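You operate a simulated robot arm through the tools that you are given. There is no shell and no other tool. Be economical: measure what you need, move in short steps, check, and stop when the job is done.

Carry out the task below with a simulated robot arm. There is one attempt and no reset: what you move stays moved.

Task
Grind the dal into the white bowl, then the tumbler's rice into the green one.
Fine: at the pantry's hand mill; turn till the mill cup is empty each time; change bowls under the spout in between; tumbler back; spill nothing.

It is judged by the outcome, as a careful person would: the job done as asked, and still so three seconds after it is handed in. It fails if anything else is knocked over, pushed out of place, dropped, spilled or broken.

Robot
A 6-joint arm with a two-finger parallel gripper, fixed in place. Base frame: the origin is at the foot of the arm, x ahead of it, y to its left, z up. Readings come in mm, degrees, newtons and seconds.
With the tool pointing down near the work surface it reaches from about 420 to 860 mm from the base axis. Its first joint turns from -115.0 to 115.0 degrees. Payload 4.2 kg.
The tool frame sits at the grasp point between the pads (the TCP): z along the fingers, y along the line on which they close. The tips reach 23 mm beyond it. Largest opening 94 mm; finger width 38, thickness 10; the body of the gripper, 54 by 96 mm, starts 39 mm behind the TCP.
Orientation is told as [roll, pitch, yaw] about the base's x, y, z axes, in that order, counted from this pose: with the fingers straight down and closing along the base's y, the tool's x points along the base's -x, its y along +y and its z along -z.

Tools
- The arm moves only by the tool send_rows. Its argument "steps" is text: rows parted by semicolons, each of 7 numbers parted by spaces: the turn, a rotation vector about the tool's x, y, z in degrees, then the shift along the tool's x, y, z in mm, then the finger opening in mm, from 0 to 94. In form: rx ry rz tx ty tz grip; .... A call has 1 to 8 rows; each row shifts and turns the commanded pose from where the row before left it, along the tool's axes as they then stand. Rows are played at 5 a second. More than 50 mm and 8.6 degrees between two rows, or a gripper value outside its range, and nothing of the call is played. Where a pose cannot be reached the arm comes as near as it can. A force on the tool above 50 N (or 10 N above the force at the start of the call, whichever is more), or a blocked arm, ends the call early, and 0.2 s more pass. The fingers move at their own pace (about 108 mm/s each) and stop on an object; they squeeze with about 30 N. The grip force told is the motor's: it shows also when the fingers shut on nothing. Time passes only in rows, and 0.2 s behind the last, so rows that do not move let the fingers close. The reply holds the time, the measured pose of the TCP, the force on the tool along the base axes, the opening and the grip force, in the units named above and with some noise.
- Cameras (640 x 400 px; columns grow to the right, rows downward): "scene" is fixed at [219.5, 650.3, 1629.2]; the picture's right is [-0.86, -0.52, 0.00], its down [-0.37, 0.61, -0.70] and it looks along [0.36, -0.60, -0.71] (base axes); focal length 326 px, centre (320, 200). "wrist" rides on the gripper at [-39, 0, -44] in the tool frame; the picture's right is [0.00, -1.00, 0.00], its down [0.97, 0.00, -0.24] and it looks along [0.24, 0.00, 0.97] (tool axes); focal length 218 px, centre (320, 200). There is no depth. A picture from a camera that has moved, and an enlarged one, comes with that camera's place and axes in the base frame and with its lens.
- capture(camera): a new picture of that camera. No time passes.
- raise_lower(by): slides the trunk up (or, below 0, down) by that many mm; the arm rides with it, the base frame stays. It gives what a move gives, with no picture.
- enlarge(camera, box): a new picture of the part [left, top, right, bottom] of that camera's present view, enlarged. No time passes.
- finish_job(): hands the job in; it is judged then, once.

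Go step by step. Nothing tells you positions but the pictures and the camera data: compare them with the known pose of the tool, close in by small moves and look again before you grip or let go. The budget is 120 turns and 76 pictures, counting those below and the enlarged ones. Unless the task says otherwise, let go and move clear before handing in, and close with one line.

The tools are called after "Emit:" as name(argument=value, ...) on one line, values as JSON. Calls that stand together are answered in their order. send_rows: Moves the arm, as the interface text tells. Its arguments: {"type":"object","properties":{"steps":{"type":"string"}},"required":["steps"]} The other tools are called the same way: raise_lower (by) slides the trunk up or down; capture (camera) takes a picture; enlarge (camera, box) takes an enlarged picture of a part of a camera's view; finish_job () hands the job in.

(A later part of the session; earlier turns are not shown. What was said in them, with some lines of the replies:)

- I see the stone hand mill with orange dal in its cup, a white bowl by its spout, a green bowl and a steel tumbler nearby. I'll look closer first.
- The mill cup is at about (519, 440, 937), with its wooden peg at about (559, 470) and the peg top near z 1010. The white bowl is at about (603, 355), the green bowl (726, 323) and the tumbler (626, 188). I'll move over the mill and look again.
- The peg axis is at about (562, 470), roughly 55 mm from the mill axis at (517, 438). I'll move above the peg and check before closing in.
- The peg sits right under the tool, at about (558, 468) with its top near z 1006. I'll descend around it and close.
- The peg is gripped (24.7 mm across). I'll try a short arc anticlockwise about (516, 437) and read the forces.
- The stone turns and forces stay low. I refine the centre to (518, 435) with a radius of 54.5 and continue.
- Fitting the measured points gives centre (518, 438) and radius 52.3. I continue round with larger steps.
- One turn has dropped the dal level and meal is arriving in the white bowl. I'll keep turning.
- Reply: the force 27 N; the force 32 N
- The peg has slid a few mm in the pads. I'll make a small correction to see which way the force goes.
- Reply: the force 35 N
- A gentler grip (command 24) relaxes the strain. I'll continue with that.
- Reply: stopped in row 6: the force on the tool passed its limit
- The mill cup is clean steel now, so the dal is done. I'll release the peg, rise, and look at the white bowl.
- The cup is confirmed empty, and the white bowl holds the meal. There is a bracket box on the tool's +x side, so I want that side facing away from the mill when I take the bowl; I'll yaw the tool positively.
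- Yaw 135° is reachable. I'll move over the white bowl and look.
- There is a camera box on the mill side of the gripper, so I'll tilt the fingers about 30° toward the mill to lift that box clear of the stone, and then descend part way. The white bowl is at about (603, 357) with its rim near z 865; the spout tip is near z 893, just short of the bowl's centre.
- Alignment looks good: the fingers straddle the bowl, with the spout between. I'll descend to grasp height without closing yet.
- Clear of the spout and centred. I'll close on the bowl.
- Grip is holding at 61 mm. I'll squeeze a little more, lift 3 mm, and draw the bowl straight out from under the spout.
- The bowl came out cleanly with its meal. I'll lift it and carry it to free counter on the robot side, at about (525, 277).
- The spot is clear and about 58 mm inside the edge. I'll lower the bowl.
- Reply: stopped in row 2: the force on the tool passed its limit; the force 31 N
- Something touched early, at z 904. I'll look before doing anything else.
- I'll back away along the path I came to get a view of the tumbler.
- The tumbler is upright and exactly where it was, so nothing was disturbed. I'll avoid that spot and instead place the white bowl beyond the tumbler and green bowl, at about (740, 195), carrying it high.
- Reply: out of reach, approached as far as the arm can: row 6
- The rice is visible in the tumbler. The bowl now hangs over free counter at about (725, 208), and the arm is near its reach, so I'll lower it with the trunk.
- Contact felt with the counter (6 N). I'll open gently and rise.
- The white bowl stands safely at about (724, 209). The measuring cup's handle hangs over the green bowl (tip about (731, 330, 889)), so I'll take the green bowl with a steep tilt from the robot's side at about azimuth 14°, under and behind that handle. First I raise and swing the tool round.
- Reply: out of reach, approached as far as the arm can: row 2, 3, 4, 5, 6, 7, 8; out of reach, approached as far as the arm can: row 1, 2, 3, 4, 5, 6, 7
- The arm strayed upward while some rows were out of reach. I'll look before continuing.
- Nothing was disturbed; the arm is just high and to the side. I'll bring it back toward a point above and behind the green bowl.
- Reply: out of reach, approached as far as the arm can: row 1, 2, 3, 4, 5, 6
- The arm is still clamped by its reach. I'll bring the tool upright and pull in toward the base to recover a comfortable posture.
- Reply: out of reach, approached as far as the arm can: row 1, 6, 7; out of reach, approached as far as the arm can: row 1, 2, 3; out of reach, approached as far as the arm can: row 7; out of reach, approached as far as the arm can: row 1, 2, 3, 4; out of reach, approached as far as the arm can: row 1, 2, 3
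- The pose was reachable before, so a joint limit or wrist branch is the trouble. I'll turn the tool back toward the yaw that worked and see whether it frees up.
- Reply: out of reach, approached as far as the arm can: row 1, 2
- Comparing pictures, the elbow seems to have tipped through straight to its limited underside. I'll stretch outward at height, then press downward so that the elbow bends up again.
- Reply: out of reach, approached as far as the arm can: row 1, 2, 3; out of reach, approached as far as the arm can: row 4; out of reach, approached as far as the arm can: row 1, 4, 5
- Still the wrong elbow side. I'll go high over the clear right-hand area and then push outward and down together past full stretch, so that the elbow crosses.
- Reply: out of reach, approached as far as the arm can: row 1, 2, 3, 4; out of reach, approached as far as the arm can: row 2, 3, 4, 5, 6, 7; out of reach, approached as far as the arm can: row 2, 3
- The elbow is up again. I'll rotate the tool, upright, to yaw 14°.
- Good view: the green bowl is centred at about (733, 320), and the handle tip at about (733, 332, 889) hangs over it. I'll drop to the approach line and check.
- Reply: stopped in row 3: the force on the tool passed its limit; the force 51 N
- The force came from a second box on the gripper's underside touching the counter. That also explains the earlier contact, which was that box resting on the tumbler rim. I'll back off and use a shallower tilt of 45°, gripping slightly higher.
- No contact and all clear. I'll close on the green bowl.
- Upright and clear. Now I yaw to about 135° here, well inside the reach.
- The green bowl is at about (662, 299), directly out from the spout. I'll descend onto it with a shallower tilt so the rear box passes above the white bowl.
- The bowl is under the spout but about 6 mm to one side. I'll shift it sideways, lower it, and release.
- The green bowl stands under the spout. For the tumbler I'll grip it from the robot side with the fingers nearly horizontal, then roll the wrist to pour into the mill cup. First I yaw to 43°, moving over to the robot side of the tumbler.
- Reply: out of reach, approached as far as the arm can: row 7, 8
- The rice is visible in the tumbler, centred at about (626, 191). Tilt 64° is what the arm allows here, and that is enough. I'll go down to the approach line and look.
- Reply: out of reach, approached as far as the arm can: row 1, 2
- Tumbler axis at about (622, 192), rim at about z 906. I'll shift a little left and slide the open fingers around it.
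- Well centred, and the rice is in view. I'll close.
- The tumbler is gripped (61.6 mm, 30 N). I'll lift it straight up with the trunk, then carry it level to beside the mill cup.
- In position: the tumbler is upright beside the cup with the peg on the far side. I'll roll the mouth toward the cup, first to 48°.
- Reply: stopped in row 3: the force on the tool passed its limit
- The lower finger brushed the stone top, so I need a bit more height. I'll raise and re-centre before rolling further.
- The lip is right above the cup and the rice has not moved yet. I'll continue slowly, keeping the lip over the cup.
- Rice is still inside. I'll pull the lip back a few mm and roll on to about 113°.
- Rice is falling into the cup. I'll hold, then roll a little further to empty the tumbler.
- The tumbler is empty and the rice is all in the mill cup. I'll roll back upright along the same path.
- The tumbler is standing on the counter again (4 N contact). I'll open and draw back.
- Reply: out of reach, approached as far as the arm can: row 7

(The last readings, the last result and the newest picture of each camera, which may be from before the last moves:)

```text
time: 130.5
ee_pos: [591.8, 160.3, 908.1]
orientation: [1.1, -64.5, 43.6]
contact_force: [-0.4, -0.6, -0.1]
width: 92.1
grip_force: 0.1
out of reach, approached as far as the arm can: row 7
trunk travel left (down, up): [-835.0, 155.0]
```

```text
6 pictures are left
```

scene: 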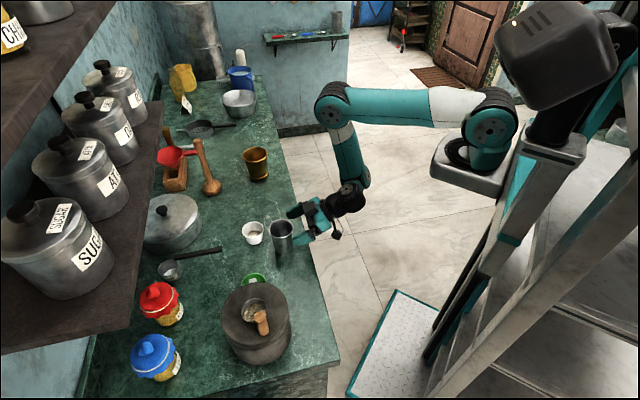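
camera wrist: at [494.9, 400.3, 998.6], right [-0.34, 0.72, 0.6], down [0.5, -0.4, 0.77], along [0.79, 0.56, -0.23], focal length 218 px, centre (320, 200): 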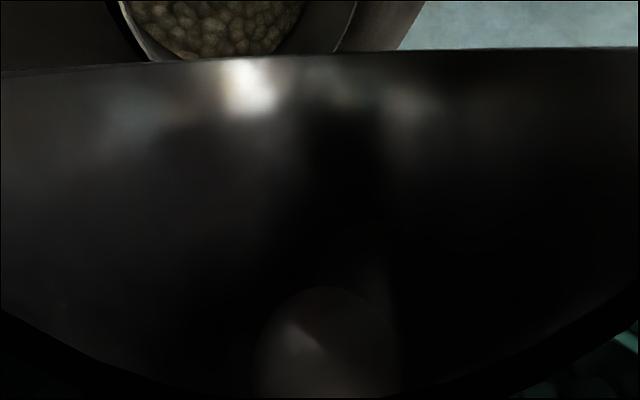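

The tumbler is back in place. Now I rise, straighten the tool, turn to yaw 0, and go to the peg at about (471, 463).

Emit:
raise_lower(by=130)

Emit:
send_rows(steps="0 8.1 0 0 0 0 60;0 8.1 0 0 0 0 60;0 8.1 0 0 0 0 60;0 8.1 0 0 0 0 60;0 8.1 0 0 0 0 60;0 8.1 0 0 0 0 60;0 8.1 0 0 0 0 60;0 7.9 0 0 0 0 60")

Emit:
send_rows(steps="0 0 8.5 0 0 0 60;0 0 8.5 0 0 0 60;0 0 8.5 0 0 0 60;0 0 8.5 0 0 0 60;0 0 8.5 0 0 0 60;0 0 0 0 0 0 60")

```text
time: 132.1
ee_pos: [591.8, 160.3, 1037.7]
orientation: [1.2, -64.5, 43.6]
contact_force: [0.4, -0.2, 0.4]
width: 92.0
grip_force: 0.1
trunk travel left (down, up): [-965.0, 25.0]
```

```text
time: 133.9
ee_pos: [592.3, 158.9, 1038.5]
orientation: [0.4, 0.2, 44.7]
contact_force: [-0.7, 0.8, -0.1]
width: 59.8
grip_force: 0.1
trunk travel left (down, up): [-965.0, 25.0]
```

```text
time: 135.3
ee_pos: [593.3, 161.0, 1038.3]
orientation: [0.2, 0.4, 2.1]
contact_force: [0.0, -1.1, 0.5]
width: 59.9
grip_force: 0.0
trunk travel left (down, up): [-965.0, 25.0]
```

Emit:
send_rows(steps="0 0 2 13.9 38.3 -4 60;0 0 0 13.9 38.3 -4 60;0 0 0 13.9 38.3 -4 60;0 0 0 13.9 38.3 -4 60;0 0 0 13.9 38.3 0 60;0 0 0 13.9 38.3 0 60;0 0 0 13.9 38.3 0 60;0 0 0 13.9 36 0 60")

Emit:
send_rows(steps="0 0 0 0 0 0 60")

Emit:
capture(camera="wrist")

```text
time: 137.1
ee_pos: [480.1, 461.1, 1057.5]
orientation: [0.2, 0.4, 0.1]
contact_force: [-1.4, -0.3, 0.9]
width: 60.0
grip_force: 0.0
trunk travel left (down, up): [-965.0, 25.0]
```

```text
time: 137.5
ee_pos: [480.2, 460.8, 1057.9]
orientation: [0.2, 0.4, 0.1]
contact_force: [0.0, -0.1, -0.9]
width: 60.1
grip_force: 0.0
trunk travel left (down, up): [-965.0, 25.0]
```

```text
5 pictures are left
camera wrist: at [518.5, 460.8, 1099.4], right [0.0, -1.0, 0.0], down [-0.97, 0.0, 0.25], along [-0.25, 0.0, -0.97], focal length 218 px, centre (320, 200)
```

wrist: 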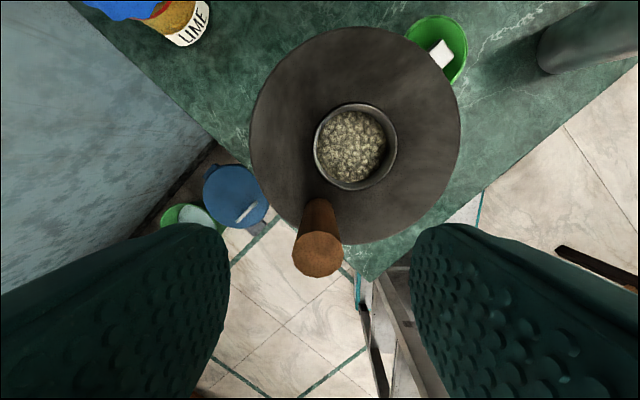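

The cup is full of rice with none spilled on the stone, and the green bowl is under the spout. I'll go down on the peg and grip it gently.

Emit:
send_rows(steps="0 0 0 10 0.5 0 60;0 0 0 0 0 24 60;0 0 0 0 0 24 60;0 0 0 0 0 22 60;0 0 0 0 0 0 22;0 0 0 0 0 0 22;0 0 0 0 0 0 22")

Emit:
send_rows(steps="0 0 0 5.4 -26.6 0 22;0 0 0 -8.6 -25.6 0 22;0 0 0 -20.3 -17.9 0 22;0 0 0 -26.6 -5.4 0 22;0 0 0 0 0 0 22")

```text
time: 139.1
ee_pos: [466.4, 464.0, 987.2]
orientation: [0.2, 0.3, 0.1]
contact_force: [0.9, 0.7, -0.6]
width: 25.2
grip_force: 45.0
trunk travel left (down, up): [-965.0, 25.0]
```

```text
time: 140.3
ee_pos: [516.9, 386.7, 986.2]
orientation: [0.2, 0.4, 0.0]
contact_force: [-1.8, -0.9, 11.2]
width: 24.8
grip_force: 45.0
trunk travel left (down, up): [-965.0, 25.0]
```

Emit:
send_rows(steps="0 0 0 -26.3 5.5 0 22;0 0 0 -19.5 18.7 0 22;0 0 0 -7.6 26 0 22;0 0 0 6.5 26.3 0 22;0 0 0 18.7 19.5 0 22;0 0 0 26 7.6 0 22;0 0 0 26.3 -6.5 0 22;0 0 0 0 0 0 22")

```text
time: 142.1
ee_pos: [478.8, 457.3, 996.0]
orientation: [0.3, 0.3, 0.1]
contact_force: [0.5, 0.8, 0.7]
width: 22.0
grip_force: 0.0
out of reach, approached as far as the arm can: row 3, 4, 5
trunk travel left (down, up): [-965.0, 25.0]
```

The peg slipped out because the raised trunk put those points out of reach. I'll rise, lower the trunk to its original height, and look.

Emit:
send_rows(steps="0 0 0 0 0 -45 22;0 0 0 0 0 -45 60;0 0 0 0 0 -45 60;0 0 0 0 0 -45 60;0 0 0 0 0 -50 60;0 0 0 0 0 0 60")

Emit:
raise_lower(by=-165)

Emit:
capture(camera="wrist")

```text
time: 143.5
ee_pos: [488.7, 457.0, 1225.6]
orientation: [0.3, 0.5, 0.1]
contact_force: [0.0, -1.2, 0.2]
width: 60.0
grip_force: 0.0
trunk travel left (down, up): [-965.0, 25.0]
```

```text
time: 145.4
ee_pos: [488.0, 458.1, 1061.3]
orientation: [0.3, 0.4, 0.1]
contact_force: [-0.3, -0.2, -0.5]
width: 60.2
grip_force: 0.1
trunk travel left (down, up): [-800.0, 190.0]
```

```text
4 pictures are left
camera wrist: at [527.3, 456.5, 1102.5], right [0.0, -1.0, 0.0], down [-0.97, 0.0, 0.25], along [-0.25, 0.0, -0.97], focal length 218 px, centre (320, 200)
```

wrist: 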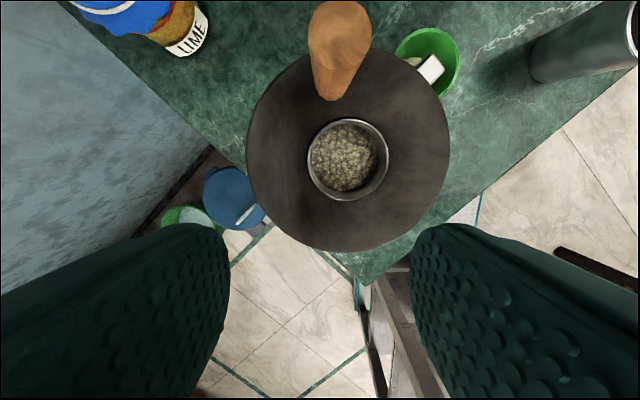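

The peg is at about (569, 448). I'll go there, lower, and grip again.

Emit:
send_rows(steps="0 0 0 -41 -5 0 60;0 0 0 -40.5 -5 0 60;0 0 0 0 0 25 60;0 0 0 0 0 24 60;0 0 0 0 0 24 60;0 0 0 0 0 0 22;0 0 0 0 0 0 22;0 0 0 0 0 0 22")

```text
time: 147.2
ee_pos: [570.1, 445.3, 986.4]
orientation: [0.3, 0.4, 0.1]
contact_force: [2.1, 2.6, 1.2]
width: 24.6
grip_force: 45.0
trunk travel left (down, up): [-800.0, 190.0]
```

Emit:
send_rows(steps="0 0 0 10.9 24.9 0 22;0 0 0 21.6 16.3 0 22;0 0 0 26.9 3.3 0 22;0 0 0 24.9 -10.6 0 22;0 0 0 16.3 -21.6 0 22;0 0 0 3.3 -26.9 0 22;0 0 0 -10.6 -24.9 0 22;0 0 0 0 0 0 22")

```text
time: 149.0
ee_pos: [474.2, 406.7, 988.7]
orientation: [0.1, 0.4, -0.1]
contact_force: [2.2, 4.8, 2.0]
width: 24.9
grip_force: 44.6
trunk travel left (down, up): [-800.0, 190.0]
```

Emit:
send_rows(steps="0 0 0 -22.2 -16.3 0 22;0 0 0 -26.7 -4.5 0 22;0 0 0 -25.3 9.6 0 22;0 0 0 -17.2 20.9 0 22;0 0 0 -4.5 26.7 0 22;0 0 0 9.6 25.3 0 22;0 0 0 20.9 17.2 0 22;0 0 0 0 0 0 22")

```text
time: 150.8
ee_pos: [539.4, 483.5, 985.8]
orientation: [0.3, 0.5, 0.2]
contact_force: [10.9, 12.5, -1.2]
width: 25.2
grip_force: 45.1
out of reach, approached as far as the arm can: row 7
trunk travel left (down, up): [-800.0, 190.0]
```

Emit:
send_rows(steps="0 0 0 26 5.5 0 22;0 0 0 25.4 -9.3 0 22;0 0 0 17.4 -20.7 0 22;0 0 0 4.7 -26.7 0 22;0 0 0 -9.3 -25.4 0 22;0 0 0 -20.7 -17.4 0 22;0 0 0 -26.7 -4.7 0 22;0 0 0 0 0 0 22")

```text
time: 152.6
ee_pos: [523.5, 387.1, 987.5]
orientation: [0.3, 0.4, 0.2]
contact_force: [-6.1, 13.0, 3.7]
width: 24.9
grip_force: 45.2
trunk travel left (down, up): [-800.0, 190.0]
```

Emit:
send_rows(steps="0 0 0 -25.2 8.6 0 22;0 0 0 -17.1 21 0 22;0 0 0 -4.2 26.8 0 22;0 0 0 9.7 25.2 0 22;0 0 0 21 17.1 0 22;0 0 0 26.8 4.2 0 22;0 0 0 25.2 -9.7 0 22;0 0 0 14.6 -16.1 0 22")

Emit:
capture(camera="wrist")

```text
time: 154.4
ee_pos: [467.9, 475.7, 988.8]
orientation: [1.3, 0.4, 1.8]
contact_force: [-21.8, 37.9, -11.9]
width: 39.0
grip_force: 19.2
trunk travel left (down, up): [-800.0, 190.0]
stopped in row 8: the force on the tool passed its limit (the readings are from after the stop); the commanded pose is now the measured one
```

```text
3 pictures are left
camera wrist: at [506.9, 475.2, 1030.4], right [0.03, -1.0, -0.02], down [-0.97, -0.04, 0.25], along [-0.25, 0.02, -0.97], focal length 218 px, centre (320, 200)
```

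wrist: 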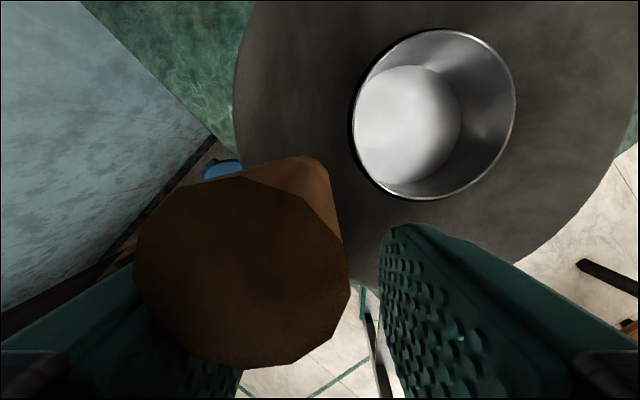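

The mill cup is empty again. I'll open the fingers and rise clear.

Emit:
send_rows(steps="0 0 0 0 0 0 60;0 0 0 0 0 0 80;0 0 0 0 0 0 90;0 0 0 0 0 -25 90;0 0 0 0 0 -35 90;0 0 0 0 0 -45 90;0 0 0 0 0 -45 90;0 0 0 0 0 0 90")

Emit:
send_rows(steps="0 0 0 20 -35 -15 90;0 0 0 20 -35 -15 90;0 0 0 20 -35 -15 90;0 0 0 10 -20 -15 90;0 0 0 0 0 0 90")

Emit:
enlarge(camera="scene", box=[160, 200, 340, 340])

Emit:
capture(camera="wrist")

```text
time: 156.2
ee_pos: [473.0, 466.6, 1139.9]
orientation: [1.0, 0.5, 0.9]
contact_force: [-0.7, 0.0, 0.4]
width: 90.0
grip_force: 0.1
trunk travel left (down, up): [-800.0, 190.0]
```

```text
time: 157.4
ee_pos: [405.7, 340.8, 1197.9]
orientation: [1.0, 0.4, 1.0]
contact_force: [0.2, -0.5, -0.2]
width: 90.1
grip_force: 0.0
trunk travel left (down, up): [-800.0, 190.0]
```

```text
2.86 times, centred on (250, 270) of scene
camera zoom: at [219.5, 650.3, 1629.2], right [-0.86, -0.52, 0.0], down [-0.37, 0.61, -0.7], along [0.36, -0.6, -0.71], focal length 930 px, centre (520, 0)
```

zoom: 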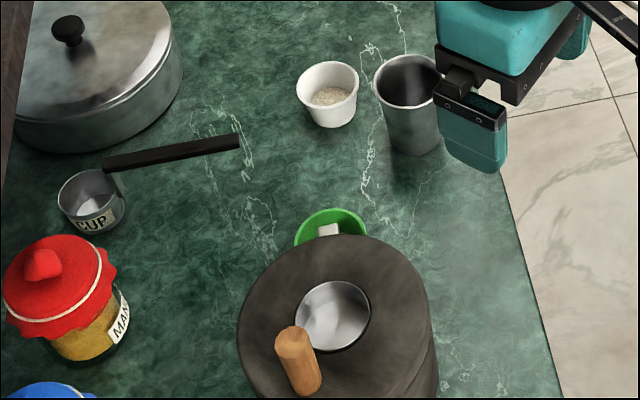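

```text
1 pictures are left
camera wrist: at [445.4, 339.1, 1239.4], right [0.02, -1.0, -0.02], down [-0.97, -0.02, 0.25], along [-0.25, 0.01, -0.97], focal length 218 px, centre (320, 200)
```

wrist: 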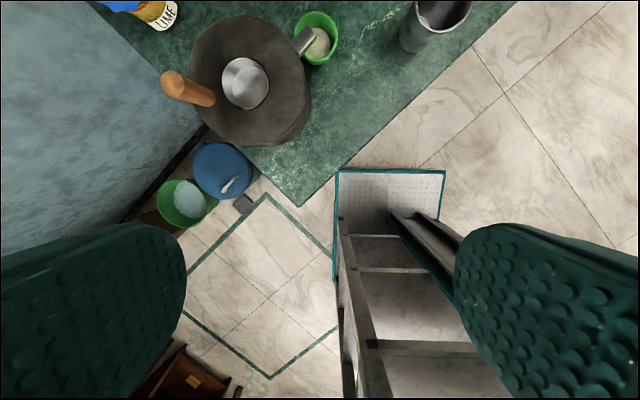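

The mill cup is empty, the green bowl holds the ground rice, and the white bowl holds the dal. The tumbler is back upright, nothing is spilled, and the arm is clear, so I'm handing in.

Emit:
finish_job()

```text
The job is handed in.
```

The dal is ground into the white bowl and the rice into the green one, which is still under the spout. The mill cup is empty, the tumbler is back in its place, and I saw no spills.
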